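You operate a simulated robot arm through the tools that you are given. There is no shell and no other tool.

Carry out the task below with a simulated robot arm. There is one attempt and no reset: what you move stays moved.

## Task
Put things in order on the top of the panel bench. At the end: the blue bubble sleeve stands where the yellow reader stood; the yellow reader from the top of the panel bench stands on top of the black battery (marked "FLAT"); the small brown bottle (marked "PEACH") stands on top of the silver steel coil; the red staff card stands where the small brown bottle stood; the green fuse stands where the red staff card stood; whatever was shut is shut again. Leave all else as you found it, and nothing knocked over.

It is judged by the outcome, as a careful person would: the job done as asked, and still so three seconds after it is handed in. It fails if anything else is knocked over, pushed out of place, dropped, spilled or broken.

## Robot
A 7-joint arm with a two-finger gripper, fixed in place. Base frame: the origin is at the foot of the arm, x ahead of it, y to its left, z up; the work surface is at about z = 80. Readings come in cm, rad, newtons and seconds.
With the tool pointing down near the work surface it reaches from about 34 to 72 cm from the base axis. Its first joint turns from -1.152 to 1.152 rad. Payload 2.45 kg.
The tool frame sits at the grasp point between the pads (the TCP): z along the fingers, y along the line on which they close. The tips reach 2.6 cm beyond it. Largest opening 9.6 cm; the body of the gripper starts 6.9 cm behind the TCP.
Orientation is told as [roll, pitch, yaw] about the base's x, y, z axes, in that order, counted from this pose: with the fingers straight down and closing along the base's y, the tool's x points along the base's -x, its y along +y and its z along -z.

## Interface
- The arm moves only by the tool step_arm. Its argument "deltas" is a list that holds one entry, the list of rows, each a list of 6 numbers: the shift along the base's x, y, z in units of 30 mm (1.0 is 30 mm), then the turn, a rotation vector about the base's x, y, z in units of 5 degrees (1.0 is 5 degrees). In form: [[[x, y, z, rx, ry, rz], ...]]. A call has 1 to 20 rows; each row shifts and turns the commanded pose from where the row before left it. "fingers" is the gripper command, from -1 (shut) to 1 (fully open), values between in proportion, set as the call begins (left out, the last holds). A call with a number of a shift or a turn outside -1 to 1 is refused whole. A row lasts 0.2 s, in which the tool goes at most 5 cm and 0.15 rad; a call with a longer step from one row to the next is refused whole, and so is a gripper value outside its range. Where a pose cannot be reached the arm comes as near as it can. A force on the tool above 40 N (or 10 N above the force at the start of the call, whichever is more), or a blocked arm, ends the call early, and 0.2 s more pass. Each finger halts on what it meets, pressing with about 35 N; the grip force reading is that of the motor and also rises with nothing between the fingers. The clock runs only during rows and for 0.2 s after the last one: add rows that do not move to give the fingers time. The reply holds the time, the measured pose of the TCP, the force on the tool along the base axes, the opening and the grip force, in the units named above and with some noise, with the torque about the TCP (base axes, N m) and any sound that the robot's microphone picked up, and new pictures: "pictures" is both (left out), scene, wrist or none.
- Cameras (640 x 400 px; columns grow to the right, rows downward): "scene" is fixed at [16.64, -40.31, 140.86]; the picture's right is [0.74, -0.68, 0.00], its down [-0.49, -0.53, -0.69] and it looks along [0.47, 0.51, -0.72] (base axes); focal length 338 px, centre (320, 200). "wrist" rides on the gripper at [8.2, 0.3, -9.8] in the tool frame; the picture's right is [-0.04, 1.00, 0.00], its down [-0.73, -0.03, -0.68] and it looks along [-0.68, -0.03, 0.73] (tool axes); focal length 256 px, centre (320, 200). There is no depth. A picture from a camera that has moved, and an enlarged one, comes with that camera's place and axes in the base frame and with its lens.
- enlarge(camera, box): a new picture of the part [left, top, right, bottom] of that camera's present view, enlarged. No time passes.
- job_done(): hands the job in; it is judged then, once.

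Nothing tells you positions but the pictures and the camera data. Unless the task says otherwise, let go and move clear before handing in.

The tools are called as a command line: name --argument value ..., lists and objects as JSON in quotes. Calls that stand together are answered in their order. step_arm: Moves the arm, as the interface text tells. Its arguments: {"type":"object","properties":{"deltas":{"type":"array","items":{"type":"array","items":{"type":"array","items":{"type":"number"}}}},"fingers":{"type":"number"},"pictures":{"type":"string","enum":["both","scene","wrist","none"]}},"required":["deltas"]} The other tools are called the same way: enlarge (camera, box) takes an enlarged picture of a part of a camera's view; job_done () hands the job in.

At the start:

```text
t: 0.0
tool_pos: [38.45, 4.16, 111.33]
tcp_rot: [0.0, 0.001, -0.001]
force: [1.1, 0.7, 0.4]
moment: [0.03, 0.01, -0.02]
grip_width: 9.6
gripper_force: 0.0
```

scene: 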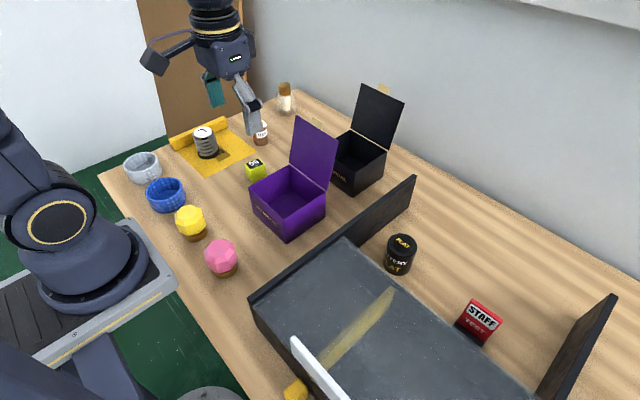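
wrist: 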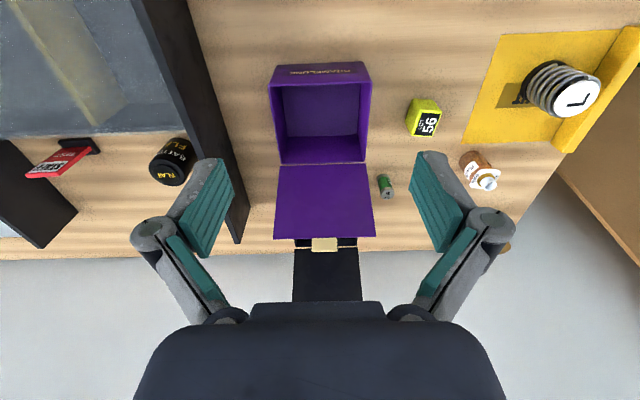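

I see a bench with purple and black open boxes, a yellow mat with a coil, a small brown bottle, a yellow-green reader, a battery and a red staff card. I'll look closer before moving.

enlarge --camera "scene" --box '[100, 70, 340, 220]'

enlarge --camera "scene" --box '[240, 200, 640, 400]'

enlarge --camera "wrist" --box '[360, 20, 640, 220]'

enlarge --camera "wrist" --box '[0, 0, 280, 260]'

enlarge --camera "scene" --box '[240, 70, 440, 250]'

```text
2.67 times, centred on (220, 145) of scene
camera zoom: at [16.64, -40.31, 140.86], right [0.74, -0.68, 0.0], down [-0.49, -0.53, -0.69], along [0.47, 0.51, -0.72], focal length 902 px, centre (587, 347)
```

zoom: 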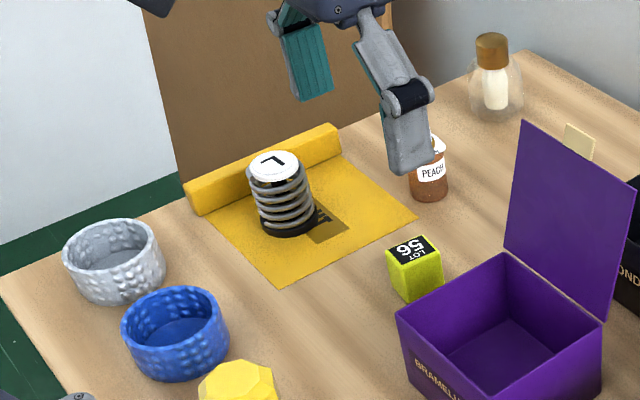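

```text
1.60 times, centred on (440, 300) of scene
camera zoom: at [16.64, -40.31, 140.86], right [0.74, -0.68, 0.0], down [-0.49, -0.53, -0.69], along [0.47, 0.51, -0.72], focal length 541 px, centre (128, 40)
```

zoom: 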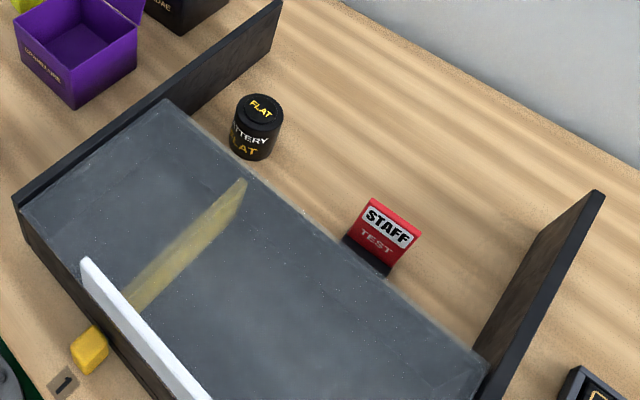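

```text
2.00 times, centred on (500, 120) of wrist
camera zoom: at [30.37, 4.57, 121.25], right [0.04, 1.0, 0.0], down [0.73, -0.03, 0.68], along [0.68, -0.03, -0.73], focal length 512 px, centre (-40, 360)
```

zoom: 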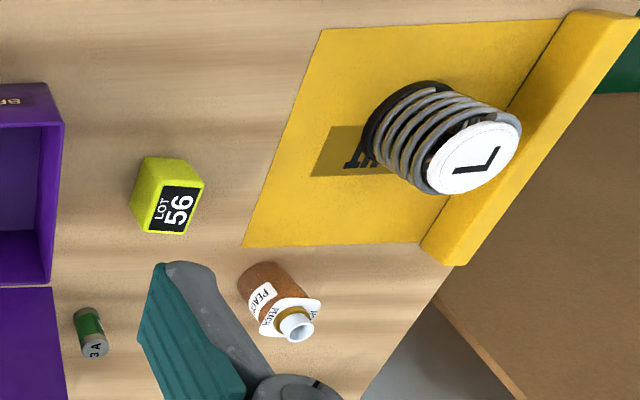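

```text
1.54 times, centred on (140, 130) of wrist
camera zoom: at [30.37, 4.57, 121.25], right [0.04, 1.0, 0.0], down [0.73, -0.03, 0.68], along [0.68, -0.03, -0.73], focal length 394 px, centre (597, 308)
```

zoom: 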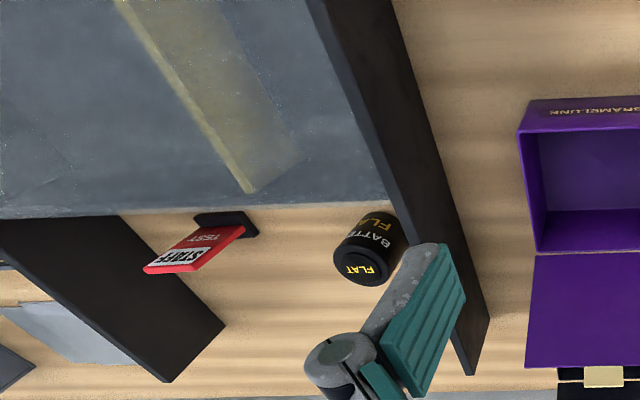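

```text
2.22 times, centred on (340, 160) of scene
camera zoom: at [16.64, -40.31, 140.86], right [0.74, -0.68, 0.0], down [-0.49, -0.53, -0.69], along [0.47, 0.51, -0.72], focal length 752 px, centre (276, 289)
```

zoom: 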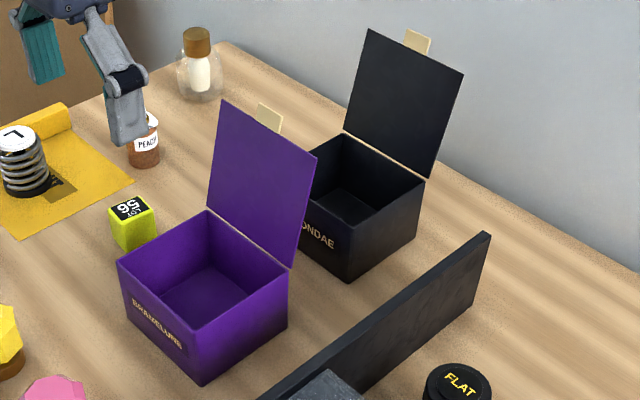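

The yellow cube "LOT 56", the blue dimpled ring and some faceted objects need identification. I'll enlarge them next.

enlarge --camera "scene" --box '[110, 130, 260, 290]'

enlarge --camera "scene" --box '[230, 310, 390, 400]'

enlarge --camera "scene" --box '[540, 320, 640, 400]'

enlarge --camera "scene" --box '[370, 210, 530, 370]'

enlarge --camera "scene" --box '[160, 80, 320, 200]'

```text
2.50 times, centred on (185, 210) of scene
camera zoom: at [16.64, -40.31, 140.86], right [0.74, -0.68, 0.0], down [-0.49, -0.53, -0.69], along [0.47, 0.51, -0.72], focal length 846 px, centre (658, 175)
```

zoom: 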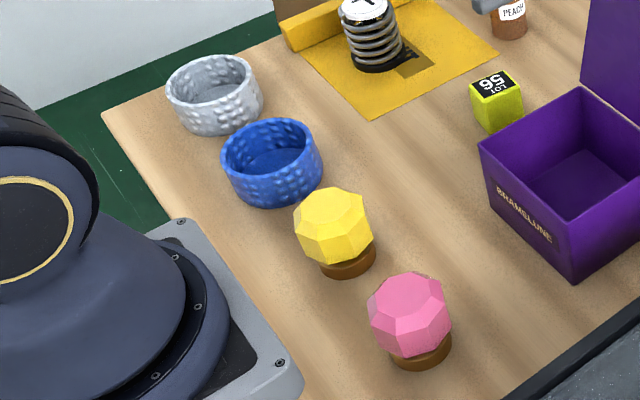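

```text
4.00 times, centred on (310, 355) of scene
camera zoom: at [16.64, -40.31, 140.86], right [0.74, -0.68, 0.0], down [-0.49, -0.53, -0.69], along [0.47, 0.51, -0.72], focal length 1353 px, centre (360, -420)
```

zoom: 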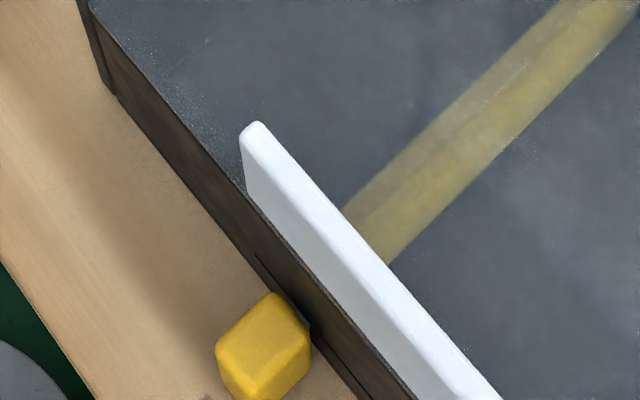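

```text
5.00 times, centred on (590, 360) of scene
camera zoom: at [16.64, -40.31, 140.86], right [0.74, -0.68, 0.0], down [-0.49, -0.53, -0.69], along [0.47, 0.51, -0.72], focal length 1692 px, centre (-1030, -600)
```

zoom: 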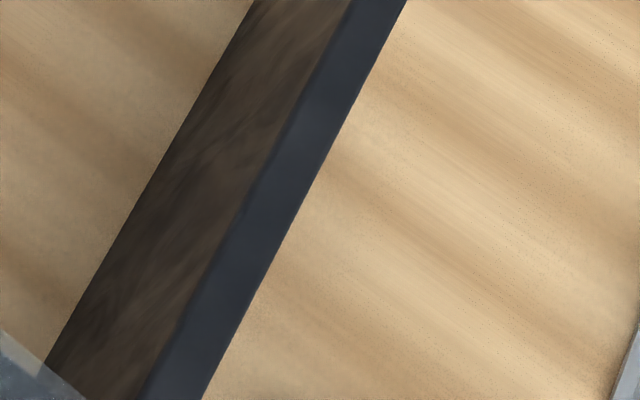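

```text
2.50 times, centred on (450, 290) of scene
camera zoom: at [16.64, -40.31, 140.86], right [0.74, -0.68, 0.0], down [-0.49, -0.53, -0.69], along [0.47, 0.51, -0.72], focal length 846 px, centre (-5, -25)
```

zoom: 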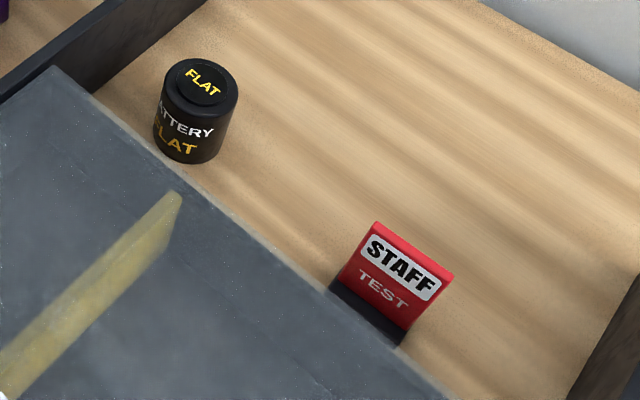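

```text
3.33 times, centred on (240, 140) of scene
camera zoom: at [16.64, -40.31, 140.86], right [0.74, -0.68, 0.0], down [-0.49, -0.53, -0.69], along [0.47, 0.51, -0.72], focal length 1128 px, centre (587, 400)
```

zoom: 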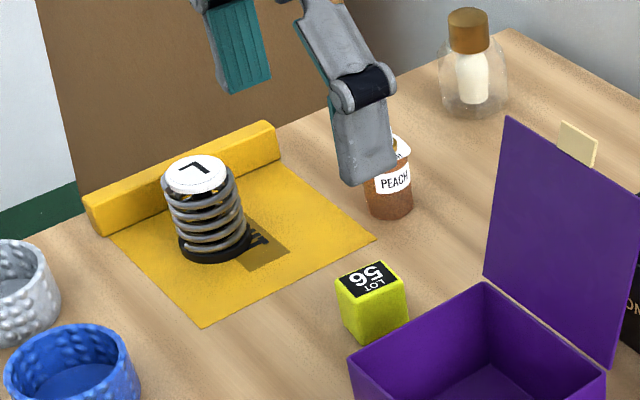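

The front part of the structure is out of view. I'll move the arm high over to the right to get a better view of it with the wrist camera.

step_arm --deltas '[[[0, -1, 0.6, 0, 0, 0], [0, -1, 0.6, 0, 0, 0], [0, -1, 0.6, 0, 0, 0], [0, -1, 0.6, 0, 0, 0], [0, -1, 0, 0, 0, 0], [0, -1, 0, 0, 0, 0], [0, -1, 0, 0, 0, 0], [0, -1, 0, 0, 0, 0], [0, -1, 0, 0, 0, 0]]]'

```text
t: 2.0
tool_pos: [38.44, -22.81, 118.62]
tcp_rot: [0.002, 0.0, 0.001]
force: [0.0, 1.2, 0.3]
moment: [-0.02, 0.01, -0.02]
grip_width: 9.59
gripper_force: 0.1
camera wrist: at [30.34, -22.43, 128.54], right [0.04, 1.0, 0.0], down [0.73, -0.03, 0.68], along [0.68, -0.03, -0.73], focal length 256 px, centre (320, 200)
```

scene: 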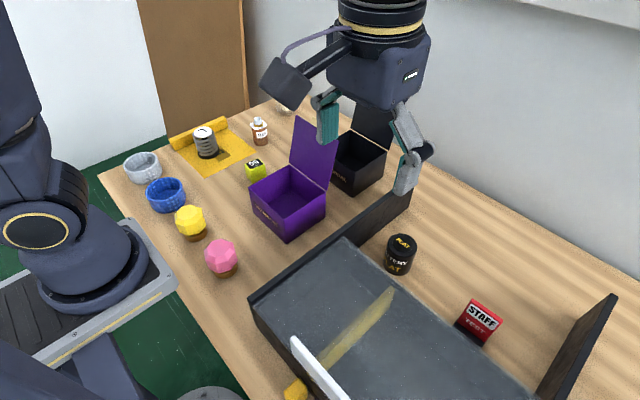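
wrist: 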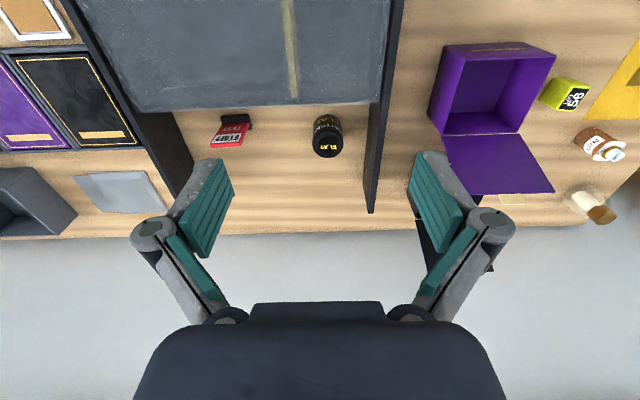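

I'll tilt the gripper so the camera looks straight down and back to see the front of the structure.

step_arm --deltas '[[[0.5, 0, 0.2, 0, 1, 0], [0.5, 0, 0.2, 0, 1, 0], [0.5, 0, 0.2, 0, 1, 0], [0.5, 0, 0.2, 0, 1, 0], [0.5, 0, 0, 0, 1, 0], [0, 0, 0, 0, 1, 0], [0, 0, 0, 0, 1, 0], [0, 0, 0, 0, 1, 0], [0, 0, 0, 0, 1, 0]]]'

```text
t: 4.0
tool_pos: [46.12, -22.73, 121.03]
tcp_rot: [-0.001, 0.522, 0.001]
force: [-0.5, -0.9, -0.3]
moment: [-0.03, 0.0, -0.01]
grip_width: 9.62
gripper_force: 0.2
out of reach, approached as far as the arm can: row 7, 8, 9
camera wrist: at [43.94, -22.31, 133.64], right [0.03, 1.0, -0.02], down [0.97, -0.03, 0.22], along [0.22, -0.03, -0.98], focal length 256 px, centre (320, 200)
```

scene: 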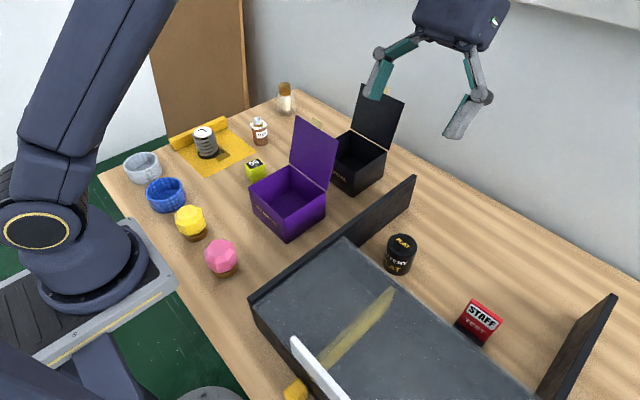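
wrist: 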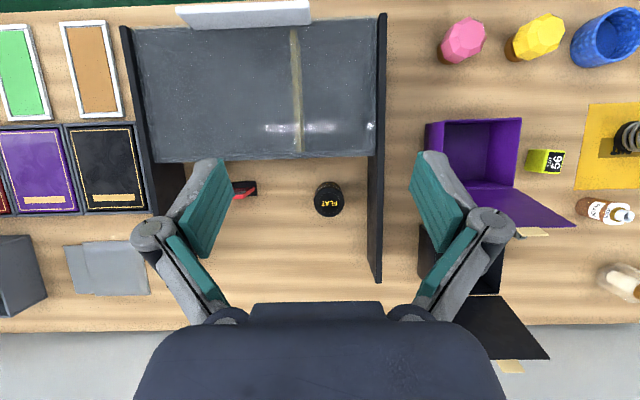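

enlarge --camera "wrist" --box '[100, 0, 420, 220]'

enlarge --camera "wrist" --box '[0, 0, 180, 320]'

enlarge --camera "wrist" --box '[400, 0, 640, 380]'

```text
1.82 times, centred on (260, 110) of wrist
camera zoom: at [43.94, -22.31, 133.64], right [0.03, 1.0, -0.02], down [0.97, -0.03, 0.22], along [0.22, -0.03, -0.98], focal length 465 px, centre (429, 364)
```

zoom: 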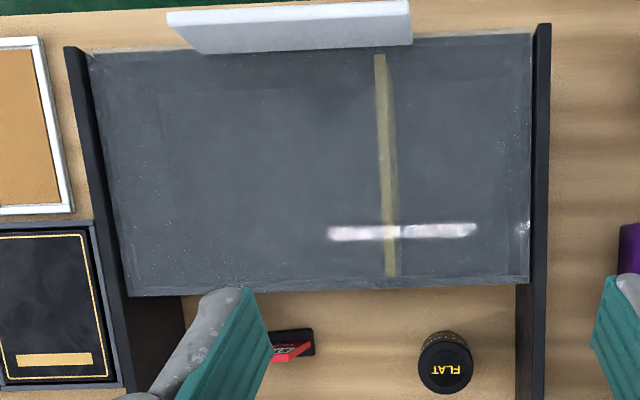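

```text
1.25 times, centred on (90, 160) of wrist
camera zoom: at [43.94, -22.31, 133.64], right [0.03, 1.0, -0.02], down [0.97, -0.03, 0.22], along [0.22, -0.03, -0.98], focal length 320 px, centre (608, 250)
```

zoom: 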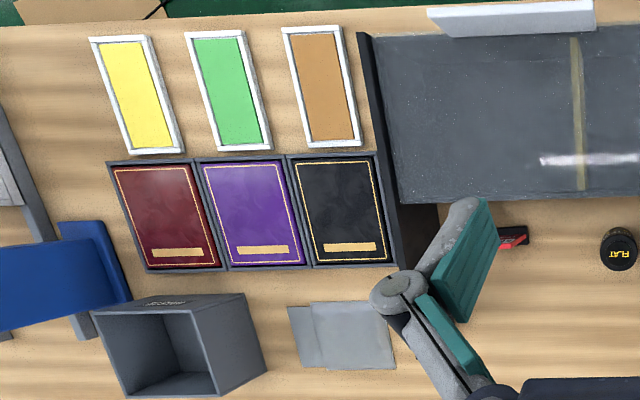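

```text
1.05 times, centred on (520, 190) of wrist (not enlarged: the box is as wide or as high as the picture)
camera zoom: at [43.94, -22.31, 133.64], right [0.03, 1.0, -0.02], down [0.97, -0.03, 0.22], along [0.22, -0.03, -0.98], focal length 270 px, centre (110, 210)
```

zoom: 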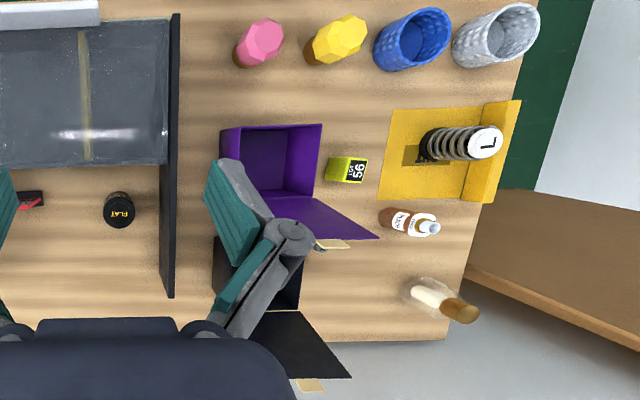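

I now have an overview: the lidded structure in the middle, boxes and small items left. The identity of the "yellow reader" is ambiguous (yellow LOT 56 cube, yellow faceted piece, yellow block), so I'll look closer at the left-hand items.

step_arm --deltas '[[[-0.1, 1, 0, 0, -1, 0], [-0.1, 1, 0, 0, -1, 0], [-0.1, 1, 0, 0, -1, 0], [-0.1, 1, 0, 0, -1, 0], [-0.1, 1, 0, 0, -1, 0], [-0.1, 1, 0, 0, -1, 0], [-0.1, 1, 0, 0, 0, 0], [-0.1, 1, 0, 0, 0, 0], [-0.1, 1, 0, 0, 0, 0], [-0.1, 1, 0, 0, 0, 0], [-0.1, 1, 0, 0, 0, 0], [-0.1, 1, 0, 0, 0, 0], [-0.1, 1, 0, 0, 0, 0], [0, 1, 0, 0, 0, 0], [0, 0, -1, 0, 0, 0], [0, 0, -1, 0, 0, 0], [0, 0, -1, 0, 0, 0], [0, 0, -1, 0, 0, 0]]]'

```text
t: 7.8
tool_pos: [42.02, 19.18, 109.07]
tcp_rot: [0.0, 0.0, 0.002]
force: [0.1, 0.1, 0.0]
moment: [0.02, 0.01, -0.01]
grip_width: 9.59
gripper_force: 0.0
camera wrist: at [33.87, 19.6, 118.87], right [0.04, 1.0, 0.0], down [0.73, -0.03, 0.68], along [0.68, -0.03, -0.73], focal length 256 px, centre (320, 200)
```

scene: 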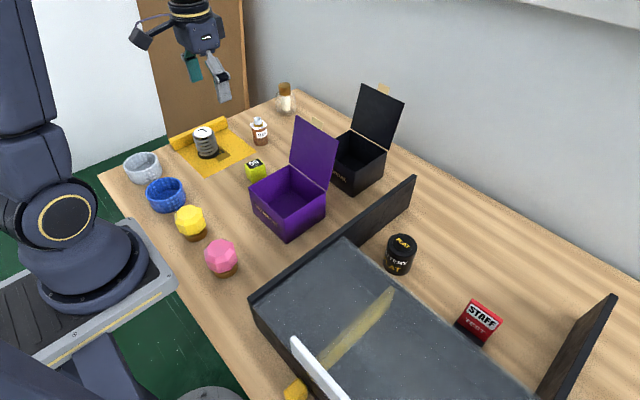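
wrist: 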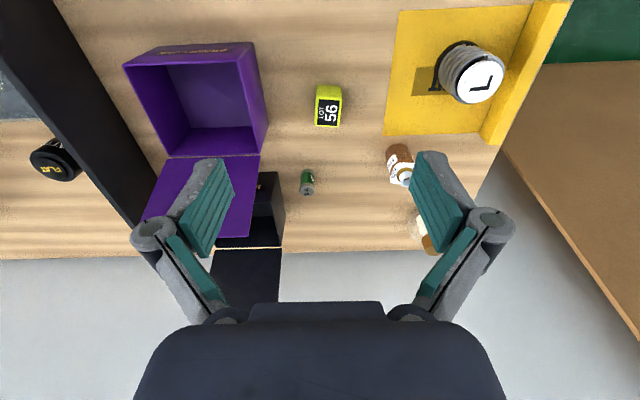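

enlarge --camera "wrist" --box '[270, 60, 450, 220]'

step_arm --deltas '[[[-0.3, 0, 0, 0, 1, 0], [-0.3, 0, 0, 0, 1, 0], [-0.3, 0, 0, 0, 1, 0], [-0.3, 0, 0, 0, 1, 0], [-0.3, 0, 0, 0, 1, 0], [0, 0, 0, 0, 1, 0], [0, 0, 0, 0, 1, 0], [0, 0, 0, 0, 1, 0]]]'

```text
2.50 times, centred on (360, 140) of wrist
camera zoom: at [33.87, 19.6, 118.87], right [0.04, 1.0, 0.0], down [0.73, -0.03, 0.68], along [0.68, -0.03, -0.73], focal length 640 px, centre (220, 350)
```

zoom: 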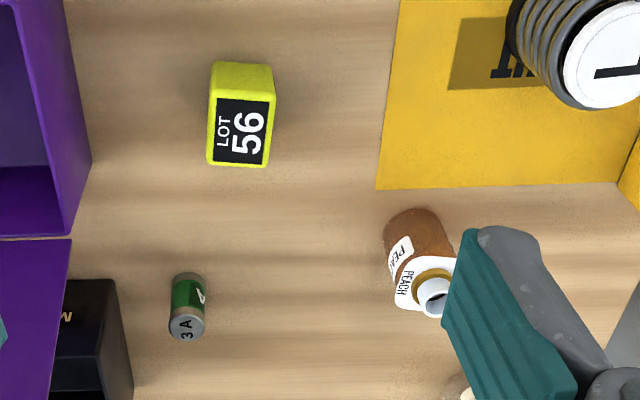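

```text
t: 9.6
tool_pos: [37.65, 19.12, 108.77]
tcp_rot: [-0.001, 0.7, 0.003]
force: [-0.3, -0.7, -0.1]
moment: [-0.02, 0.0, 0.01]
grip_width: 9.6
gripper_force: 0.1
camera wrist: at [37.73, 19.53, 121.75], right [0.03, 1.0, -0.03], down [1.0, -0.03, 0.05], along [0.05, -0.03, -1.0], focal length 256 px, centre (320, 200)
```

scene: 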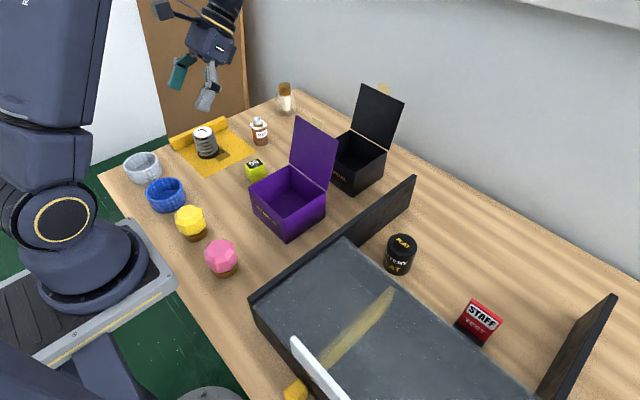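
wrist: 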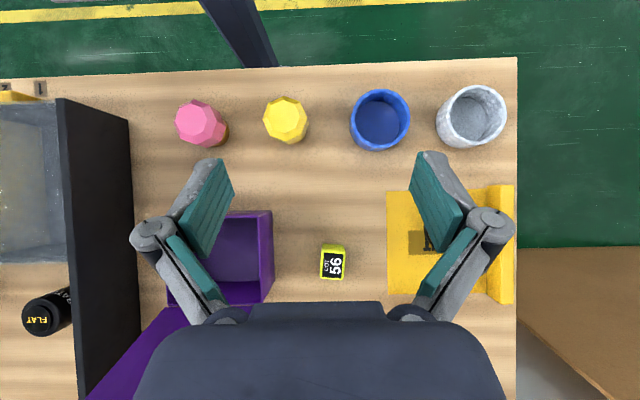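

enlarge --camera "wrist" --box '[0, 60, 240, 200]'

enlarge --camera "wrist" --box '[160, 70, 420, 300]'

enlarge --camera "scene" --box '[165, 100, 275, 190]'

```text
2.67 times, centred on (120, 130) of wrist
camera zoom: at [37.73, 19.53, 121.75], right [0.03, 1.0, -0.03], down [1.0, -0.03, 0.05], along [0.05, -0.03, -1.0], focal length 683 px, centre (853, 387)
```

zoom: 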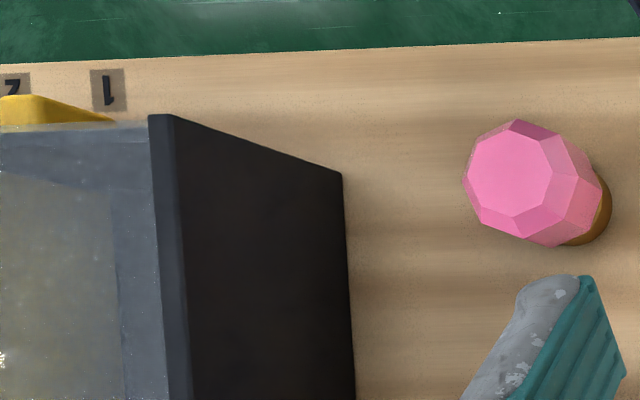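

```text
1.74 times, centred on (290, 185) of wrist
camera zoom: at [37.73, 19.53, 121.75], right [0.03, 1.0, -0.03], down [1.0, -0.03, 0.05], along [0.05, -0.03, -1.0], focal length 445 px, centre (372, 226)
```

zoom: 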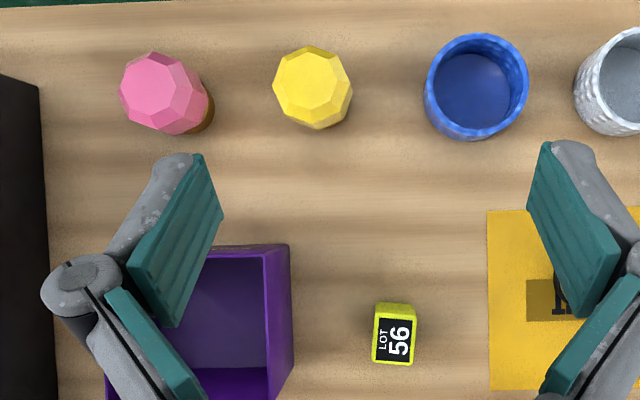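

```text
4.44 times, centred on (220, 145) of scene
camera zoom: at [16.64, -40.31, 140.86], right [0.74, -0.68, 0.0], down [-0.49, -0.53, -0.69], along [0.47, 0.51, -0.72], focal length 1504 px, centre (764, 444)
```

zoom: 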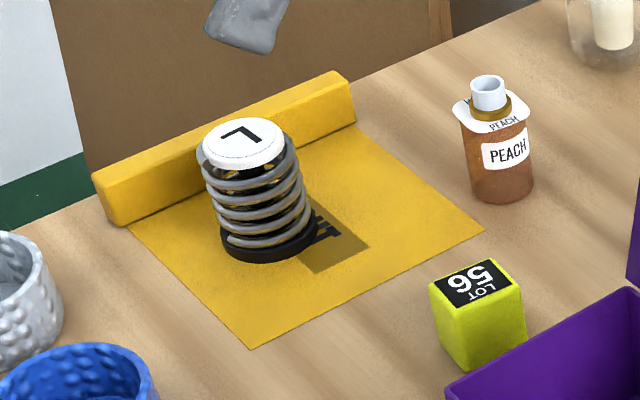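

The row along the front edge is mostly inside the arm's minimum reach, while the LOT 56 cube looks like a labelled device with a black screen. I'll check the boxes' insides and other sides for a further yellow reader before deciding.

step_arm --deltas '[[[0.3, -0.5, 0.5, 0, -1, 0], [0.3, -0.5, 0.5, 0, -1, 0], [0.3, -0.5, 0.5, 0, -1, 0], [0.3, -0.5, 0.5, 0, -1, 0], [0.3, -0.5, 0.5, 0, -1, 0], [0.3, -0.5, 0.5, 0, 0, 0], [0.3, -0.5, 0.5, 0, 0, 0], [0.3, -0.5, 0.5, 0, 0, 0], [0.3, -0.5, 0.5, 0, 0, 0], [0.3, -0.5, 0, 0, 0, 0]]]'

enlarge --camera "wrist" --box '[150, 0, 500, 310]'

```text
t: 11.8
tool_pos: [46.58, 4.29, 122.57]
tcp_rot: [0.002, 0.262, 0.003]
force: [0.6, 0.5, -0.1]
moment: [0.0, 0.0, 0.05]
grip_width: 9.6
gripper_force: 0.1
camera wrist: at [41.22, 4.57, 134.16], right [0.04, 1.0, -0.01], down [0.88, -0.03, 0.47], along [0.47, -0.03, -0.88], focal length 256 px, centre (320, 200)
```

scene: 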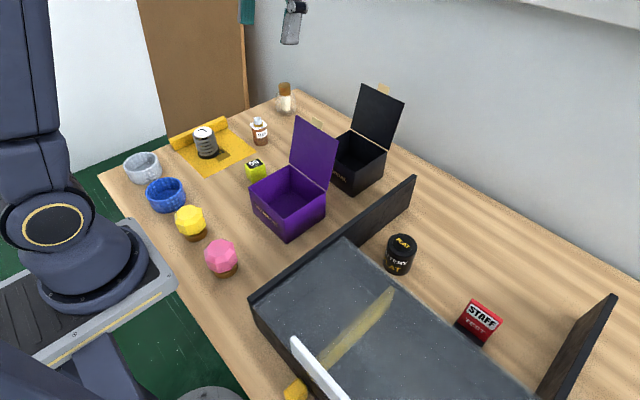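
wrist: 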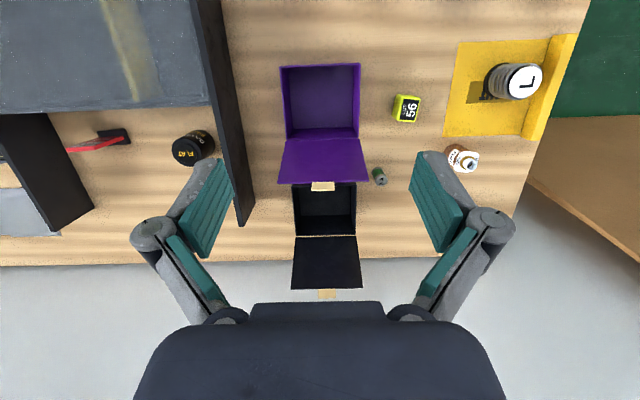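

```text
1.29 times, centred on (325, 155) of wrist
camera zoom: at [41.22, 4.57, 134.16], right [0.04, 1.0, -0.01], down [0.88, -0.03, 0.47], along [0.47, -0.03, -0.88], focal length 330 px, centre (314, 258)
```

zoom: 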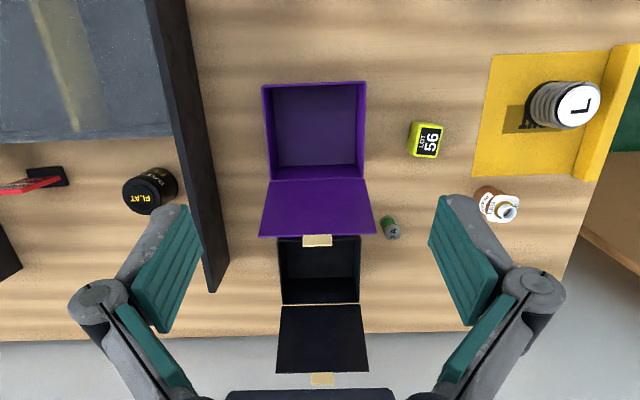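

Both boxes are empty, so the only plausible reader on the bench is the LOT 56 device at about (49, 20). I'll check the right-hand side too, since I need to view the card and battery there.

step_arm --deltas '[[[0, -1, 0, 0, -1, 0], [0, -1, 0, 0, -1, 0], [0, -1, 0, 0, -1, 0], [0, -1, 0, 0, 0, 0], [0, -1, 0, 0, 0, 0], [0, -1, 0, 0, 0, 0], [0, -1, 0, 0, 0, 0], [0, -1, 0, 0, 0, 0], [0, -1, 0, 0, 0, 0], [0, -1, 0, 0, 0, 0], [0, -1, 0, 0, 0, 0], [0, -1, 0, 0, 0, 0], [0, -0.5, -1, 0, 0, 0], [0, 0, -1, 0, 0, 0], [0, 0, -1, 0, 0, 0]]]'

enlarge --camera "wrist" --box '[150, 0, 500, 310]'

enlarge --camera "wrist" --box '[0, 0, 250, 250]'

```text
t: 15.0
tool_pos: [46.63, -33.4, 113.35]
tcp_rot: [-0.002, -0.001, 0.001]
force: [0.3, -0.1, 0.6]
moment: [-0.02, 0.0, 0.0]
grip_width: 9.62
gripper_force: 0.1
camera wrist: at [38.54, -33.02, 123.28], right [0.04, 1.0, 0.0], down [0.73, -0.03, 0.68], along [0.68, -0.03, -0.73], focal length 256 px, centre (320, 200)
```

scene: 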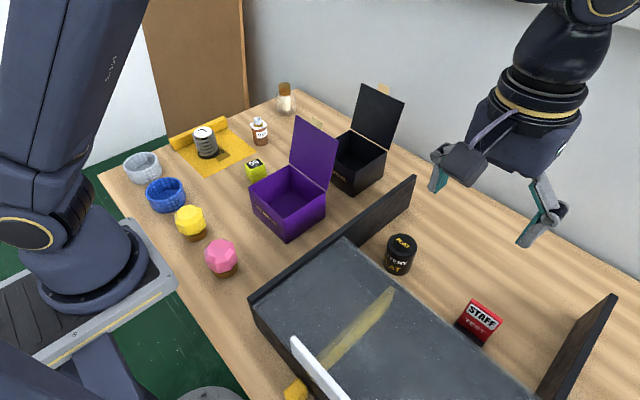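
wrist: 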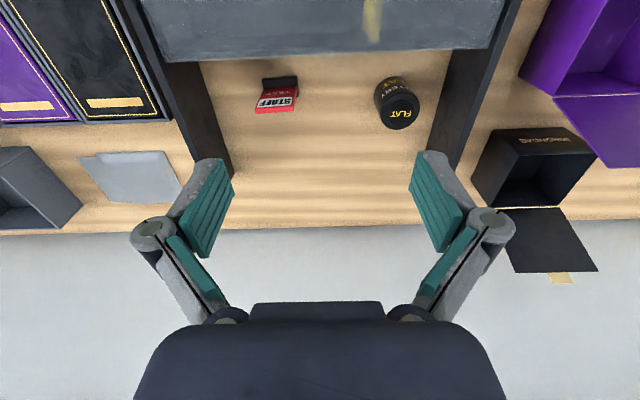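

```text
1.29 times, centred on (325, 155) of wrist
camera zoom: at [38.54, -33.02, 123.28], right [0.04, 1.0, 0.0], down [0.73, -0.03, 0.68], along [0.68, -0.03, -0.73], focal length 330 px, centre (314, 258)
```

zoom: 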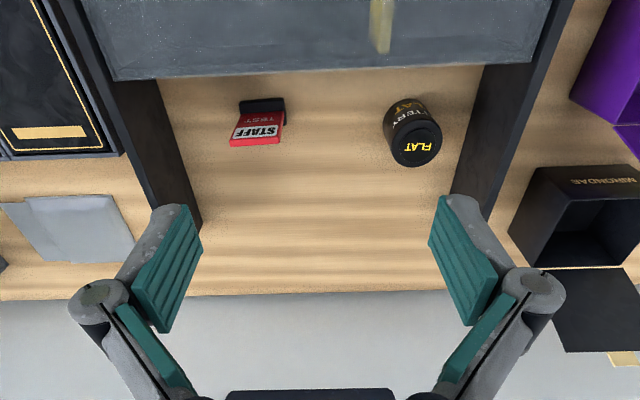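

```text
1.60 times, centred on (125, 125) of wrist
camera zoom: at [38.54, -33.02, 123.28], right [0.04, 1.0, 0.0], down [0.73, -0.03, 0.68], along [0.68, -0.03, -0.73], focal length 410 px, centre (632, 320)
```

zoom: 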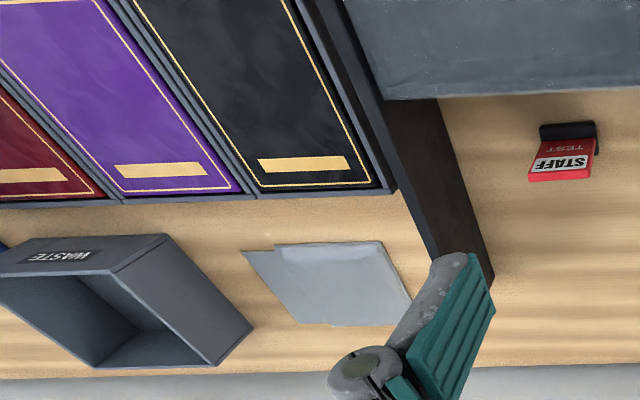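

No other yellow reader on the right. I'll take one more close look at the faceted pieces and the cube from the fixed camera before committing.

enlarge --camera "scene" --box '[165, 195, 245, 285]'

enlarge --camera "scene" --box '[235, 150, 275, 190]'

enlarge --camera "scene" --box '[445, 285, 515, 355]'

enlarge --camera "scene" --box '[245, 235, 405, 400]'

```text
4.44 times, centred on (205, 240) of scene
camera zoom: at [16.64, -40.32, 140.86], right [0.74, -0.68, 0.0], down [-0.49, -0.53, -0.69], along [0.47, 0.51, -0.72], focal length 1504 px, centre (831, 22)
```

zoom: 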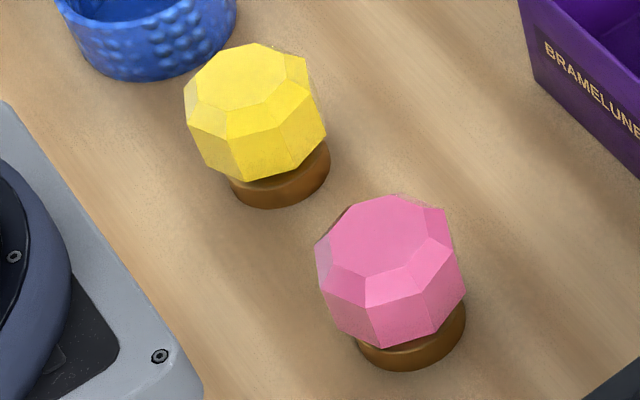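

```text
10.00 times, centred on (255, 170) of scene
camera zoom: at [16.64, -40.32, 140.86], right [0.74, -0.68, 0.0], down [-0.49, -0.53, -0.69], along [0.47, 0.51, -0.72], focal length 3383 px, centre (970, 500)
```

zoom: 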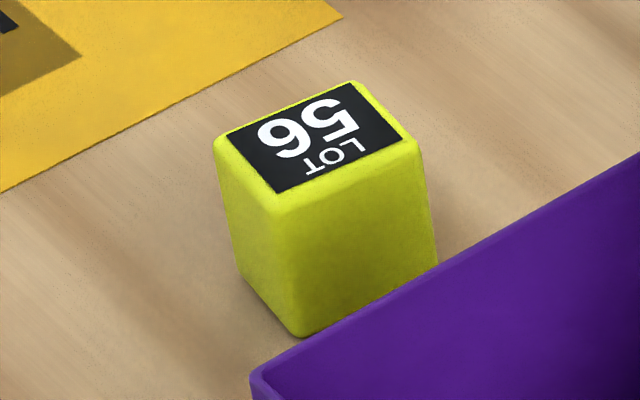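

```text
5.71 times, centred on (480, 320) of scene
camera zoom: at [16.64, -40.32, 140.86], right [0.74, -0.68, 0.0], down [-0.49, -0.53, -0.69], along [0.47, 0.51, -0.72], focal length 1933 px, centre (-594, -486)
```

zoom: 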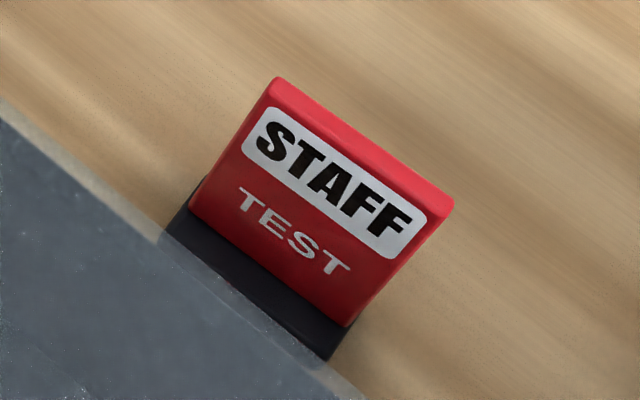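

```text
2.42 times, centred on (325, 318) of scene
camera zoom: at [16.64, -40.32, 140.86], right [0.74, -0.68, 0.0], down [-0.49, -0.53, -0.69], along [0.47, 0.51, -0.72], focal length 820 px, centre (308, -85)
```

zoom: 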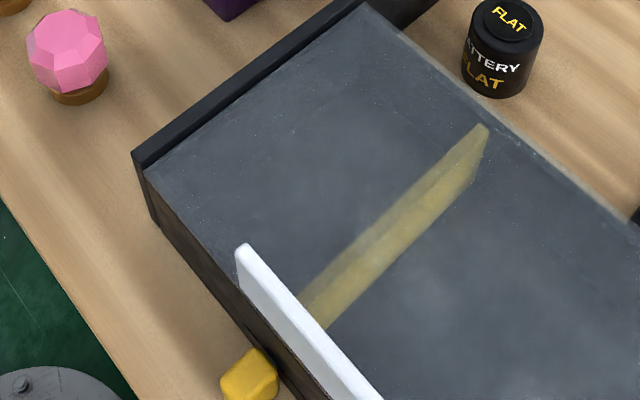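

I take the LOT 56 cube to be the yellow reader (the faceted pieces are plain gem-shaped knobs). I'll move over to it for an accurate close-up.

step_arm --deltas '[[[-0.1, 1, 0, 0, 0, 0], [-0.1, 1, 0, 0, 0, 0], [-0.1, 1, 0, 0, 0, 0], [-0.1, 1, 0, 0, 0, 0], [-0.1, 1, 0, 0, 0, 0], [-0.1, 1, 0, 0, 0, 0], [0, 1, 0, 0, 0, 0], [0, 1, 0, 0, 0, 0], [0, 1, 0, 0, 0, 0], [0, 1, 0, 0, 0, 0], [0, 1, 0, 0, 0, 0], [0, 1, 0, 0, 0, 0], [0, 1, 0, 0, 0, 0], [0, 1, 0, 0, 0, 0], [0, 1, 0, 0, 0, 0], [0, 1, 0, 0, 0, 0], [0, 1, 0, 0, 0, 0], [0, 0.9, 0, 0, 0, 0]]]' --pictures "none"

step_arm --deltas '[[[0, 0, -1, 0, 0, 0], [0, 0, -1, 0, 0, 0], [0, 0, -1, 0, 0, 0], [0, 0, -1, 0, 0, 0], [0, 0, 0, 0, 0, 0]]]'

enlarge --camera "wrist" --box '[220, 60, 420, 260]'

```text
t: 18.8
tool_pos: [44.59, 20.19, 113.58]
tcp_rot: [0.0, 0.0, 0.001]
force: [0.2, 0.5, 0.1]
moment: [-0.02, -0.05, -0.02]
grip_width: 9.62
gripper_force: 0.0
```

```text
t: 20.0
tool_pos: [44.79, 20.36, 101.23]
tcp_rot: [0.0, -0.001, 0.002]
force: [-0.7, 0.2, 0.1]
moment: [0.01, -0.01, 0.0]
grip_width: 9.57
gripper_force: 0.2
camera wrist: at [36.62, 20.75, 111.18], right [0.04, 1.0, 0.0], down [0.73, -0.03, 0.68], along [0.68, -0.03, -0.73], focal length 256 px, centre (320, 200)
```

scene: 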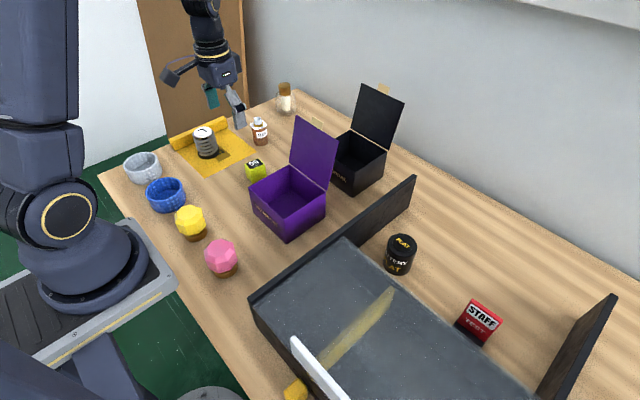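
wrist: 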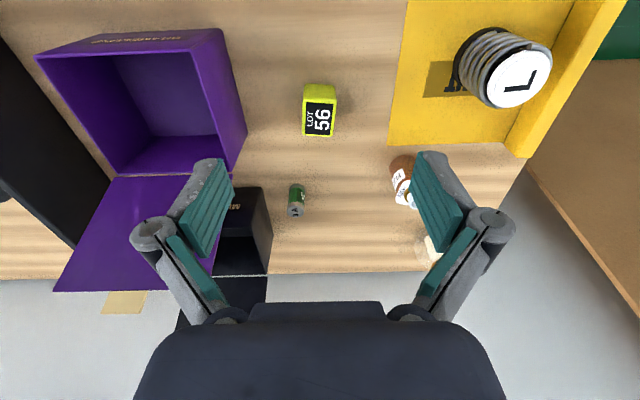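

```text
2.00 times, centred on (320, 160) of wrist
camera zoom: at [36.62, 20.75, 111.18], right [0.04, 1.0, 0.0], down [0.73, -0.03, 0.68], along [0.68, -0.03, -0.73], focal length 512 px, centre (320, 280)
```

zoom: 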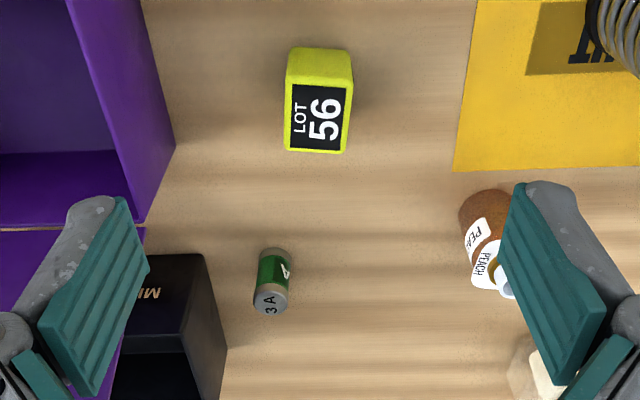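

The reader is at about (49.1, 20.1), 3.5 wide in y and about 5.3 high, turned a few degrees. I'll position over it and descend part-way.

step_arm --deltas '[[[0.72, -0.1, 0, 0, 0, -1], [0.72, 0, 0, 0, 0, 0], [0, 0, -1, 0, 0, 0], [0, 0, -1, 0, 0, 0], [0, 0, -1, 0, 0, 0], [0, 0, 0, 0, 0, 0]]]'

enlarge --camera "wrist" --box '[220, 60, 420, 260]'

enlarge --camera "scene" --box '[190, 90, 310, 190]'

```text
t: 21.4
tool_pos: [49.2, 20.03, 92.36]
tcp_rot: [0.0, 0.001, -0.089]
force: [-0.1, -0.2, -0.7]
moment: [0.0, 0.0, -0.01]
grip_width: 9.62
gripper_force: 0.1
camera wrist: at [41.11, 21.14, 102.29], right [0.13, 0.99, 0.0], down [0.73, -0.09, 0.68], along [0.67, -0.09, -0.73], focal length 256 px, centre (320, 200)
```

scene: 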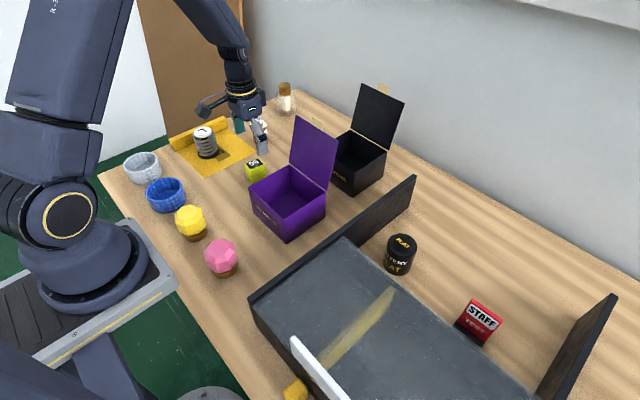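
wrist: 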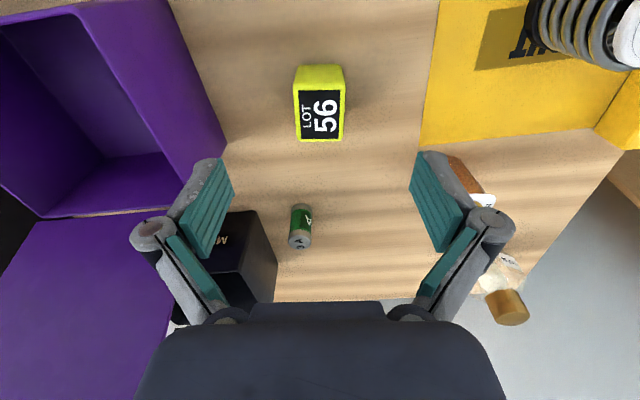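

```text
2.00 times, centred on (320, 160) of wrist
camera zoom: at [41.11, 21.14, 102.29], right [0.13, 0.99, 0.0], down [0.73, -0.09, 0.68], along [0.67, -0.09, -0.73], focal length 512 px, centre (320, 280)
```

zoom: 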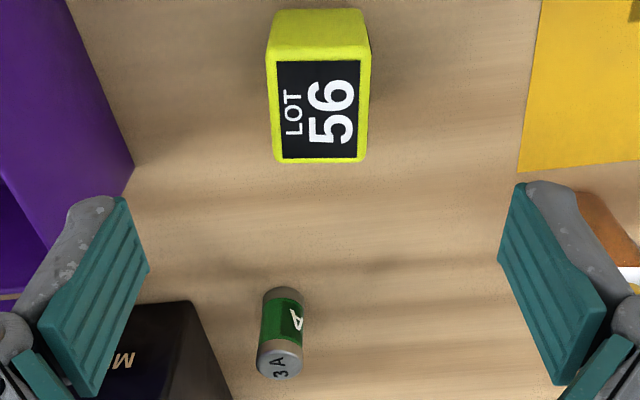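

```text
4.00 times, centred on (250, 140) of scene
camera zoom: at [16.64, -40.31, 140.86], right [0.74, -0.68, 0.0], down [-0.49, -0.53, -0.69], along [0.47, 0.51, -0.72], focal length 1353 px, centre (600, 440)
```

zoom: 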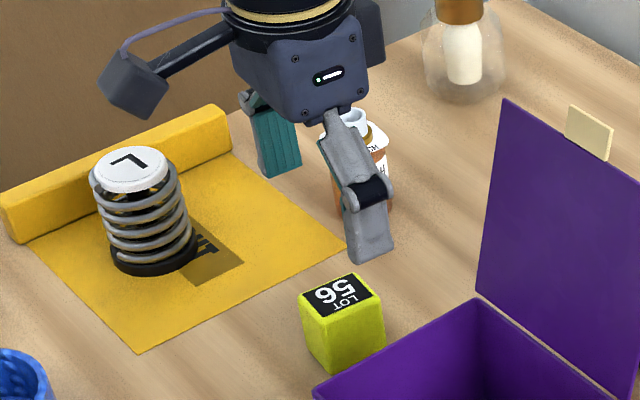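

Alignment looks good. I'll descend around the reader and grip it.

step_arm --deltas '[[[-0.08, 0, -1, 0, 0, 0], [0, 0, -1, 0, 0, 0], [0, 0, -0.9, 0, 0, 0], [0, 0, 0, 0, 0, 0]]]' --pictures "scene"

step_arm --deltas '[[[0, 0, 0, 0, 0, 0], [0, 0, 0, 0, 0, 0], [0, 0, 0, 0, 0, 0], [0, 0, 0, 0, 0, 0], [0, 0, 0, 0, 0, 0], [0, 0, 0, 0, 0, 0]]]' --fingers -0.6

```text
t: 22.4
tool_pos: [48.64, 20.08, 83.74]
tcp_rot: [-0.001, 0.0, -0.086]
force: [-1.2, 0.3, -0.8]
moment: [-0.01, 0.01, 0.02]
grip_width: 9.59
gripper_force: 0.1
```

scene: 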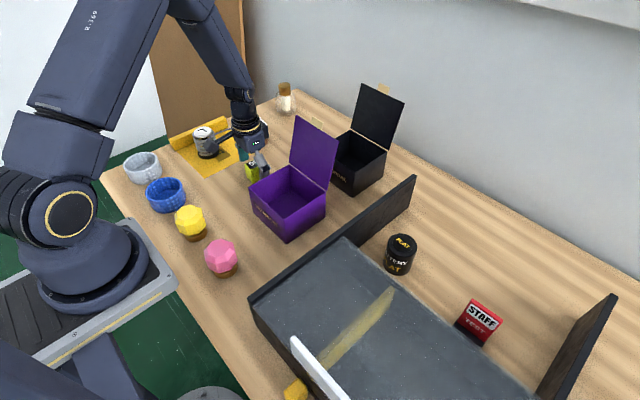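

```text
t: 23.8
tool_pos: [48.74, 20.03, 83.84]
tcp_rot: [0.0, -0.001, -0.086]
force: [0.1, 0.2, 2.7]
moment: [-0.01, -0.01, 0.0]
grip_width: 3.48
gripper_force: 35.4
camera wrist: at [40.69, 21.16, 93.67], right [0.13, 0.99, 0.0], down [0.73, -0.09, 0.68], along [0.67, -0.09, -0.73], focal length 256 px, centre (320, 200)
```

scene: 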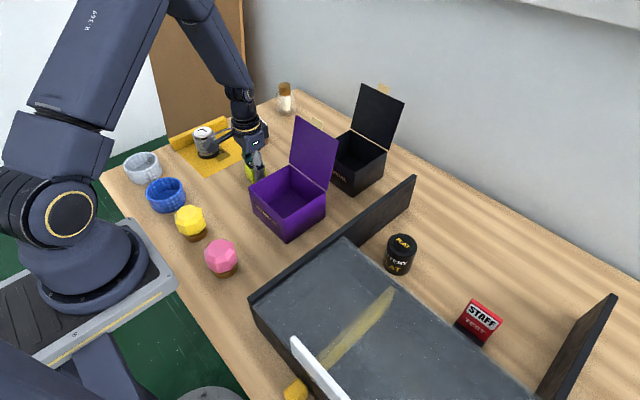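
wrist: 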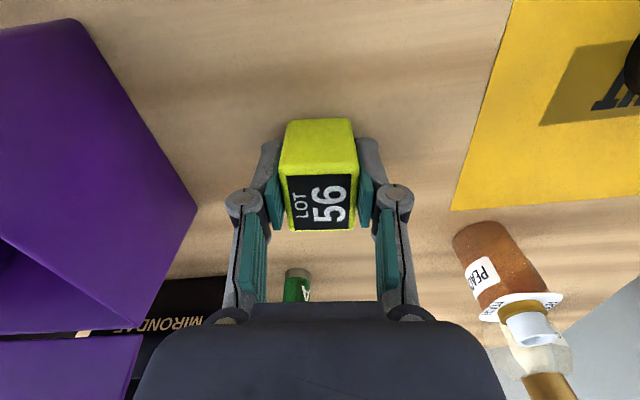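

Gripped (3.48 cm). Lifting and carrying it high over to the battery, stopping short to look.

step_arm --deltas '[[[0, 0, 0.5, 0, 0, 0], [0, 0, 1, 0, 0, 0], [0, 0, 1, 0, 0, 0], [0, 0, 1, 0, 0, 0], [0, 0, 1, 0, 0, 0], [0, 0, 1, 0, 0, 0], [0, 0, 1, 0, 0, 0], [0, 0, 1, 0, 0, 0], [0, 0, 1, 0, 0, 0], [0, 0, 1, 0, 0, 0], [0, 0, 1, 0, 0, 0], [0, 0, 0, 0, 0, 0]]]' --pictures "scene"

step_arm --deltas '[[[0, -1, 0, 0, 0, 0.5], [0, -1, 0, 0, 0, 0.5], [0, -1, 0, 0, 0, 0], [0, -1, 0, 0, 0, 0], [0, -1, 0, 0, 0, 0], [0, -1, 0, 0, 0, 0], [0, -1, 0, 0, 0, 0], [0, -1, 0, 0, 0, 0], [0, -1, 0, 0, 0, 0], [0, -1, 0, 0, 0, 0], [0, -1, 0, 0, 0, 0], [0, -1, 0, 0, 0, 0], [0, -1, 0, 0, 0, 0], [0, -1, 0, 0, 0, 0], [0, -0.1, -1, 0, 0, 0], [0, 0, -1, 0, 0, 0], [0, 0, 0, 0, 0, 0]]]'

enlarge --camera "wrist" --box '[220, 30, 420, 230]'

enlarge --camera "scene" --box '[340, 130, 500, 290]'

```text
t: 26.4
tool_pos: [48.82, 20.03, 115.28]
tcp_rot: [0.0, 0.0, -0.087]
force: [1.0, -0.2, -1.1]
moment: [0.03, 0.01, -0.04]
grip_width: 3.53
gripper_force: 34.6
```

scene: 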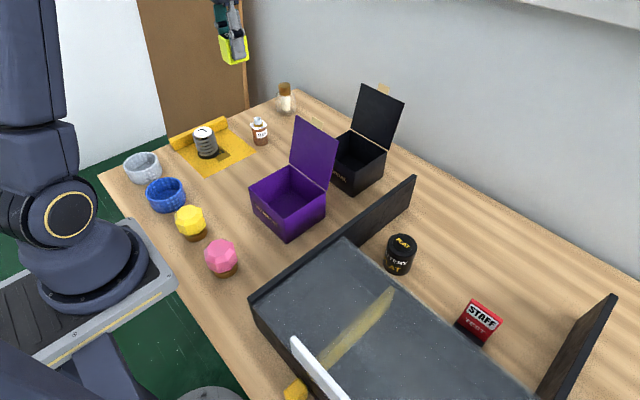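

```text
t: 30.0
tool_pos: [48.98, -22.32, 109.07]
tcp_rot: [0.0, -0.001, 0.0]
force: [-0.5, -0.6, -0.2]
moment: [-0.03, -0.07, 0.01]
grip_width: 3.53
gripper_force: 34.7
camera wrist: at [40.87, -21.86, 118.94], right [0.04, 1.0, 0.0], down [0.73, -0.03, 0.68], along [0.68, -0.03, -0.73], focal length 256 px, centre (320, 200)
```

scene: 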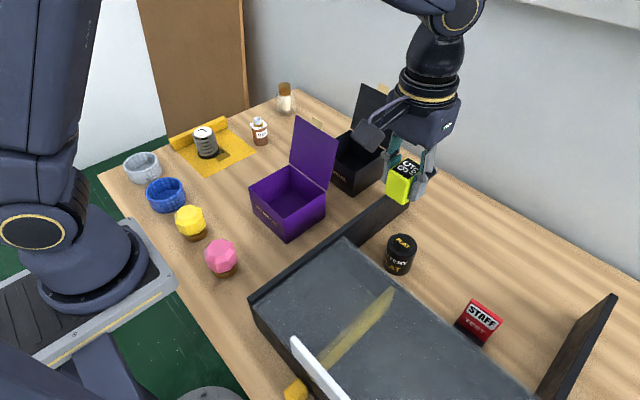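
wrist: 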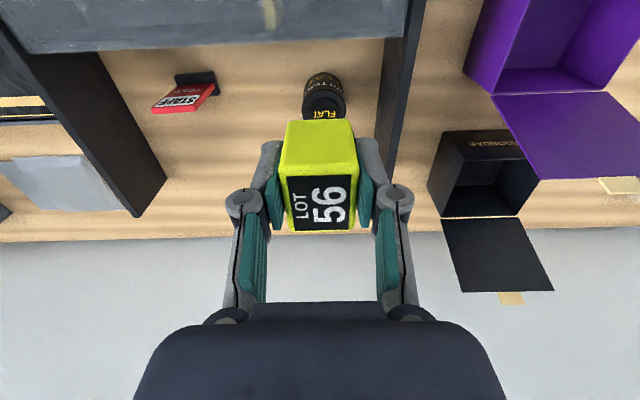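

```text
2.00 times, centred on (320, 130) of wrist
camera zoom: at [40.87, -21.86, 118.94], right [0.04, 1.0, 0.0], down [0.73, -0.03, 0.68], along [0.68, -0.03, -0.73], focal length 512 px, centre (320, 340)
```

zoom: 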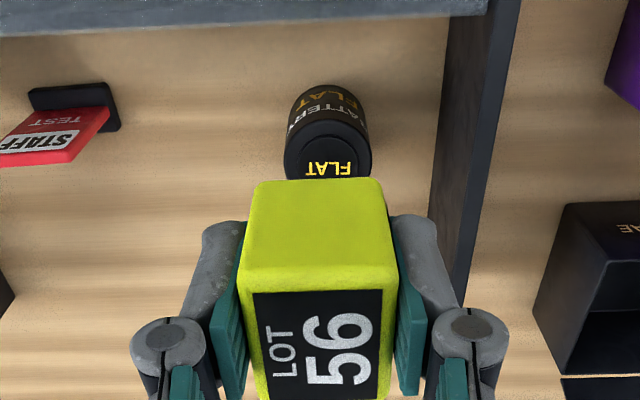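

```text
2.50 times, centred on (420, 210) of scene
camera zoom: at [16.64, -40.32, 140.86], right [0.74, -0.68, 0.0], down [-0.49, -0.53, -0.69], along [0.47, 0.51, -0.72], focal length 846 px, centre (70, 175)
```

zoom: 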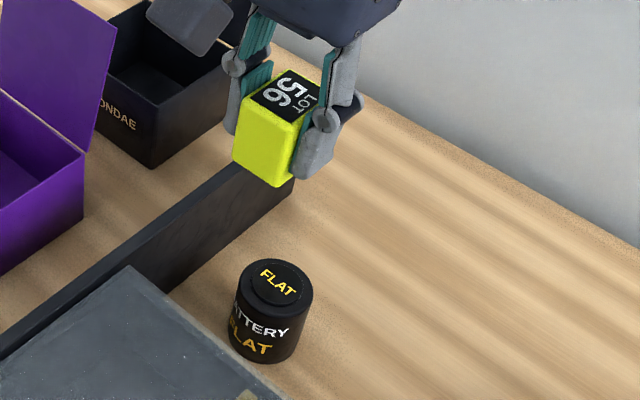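

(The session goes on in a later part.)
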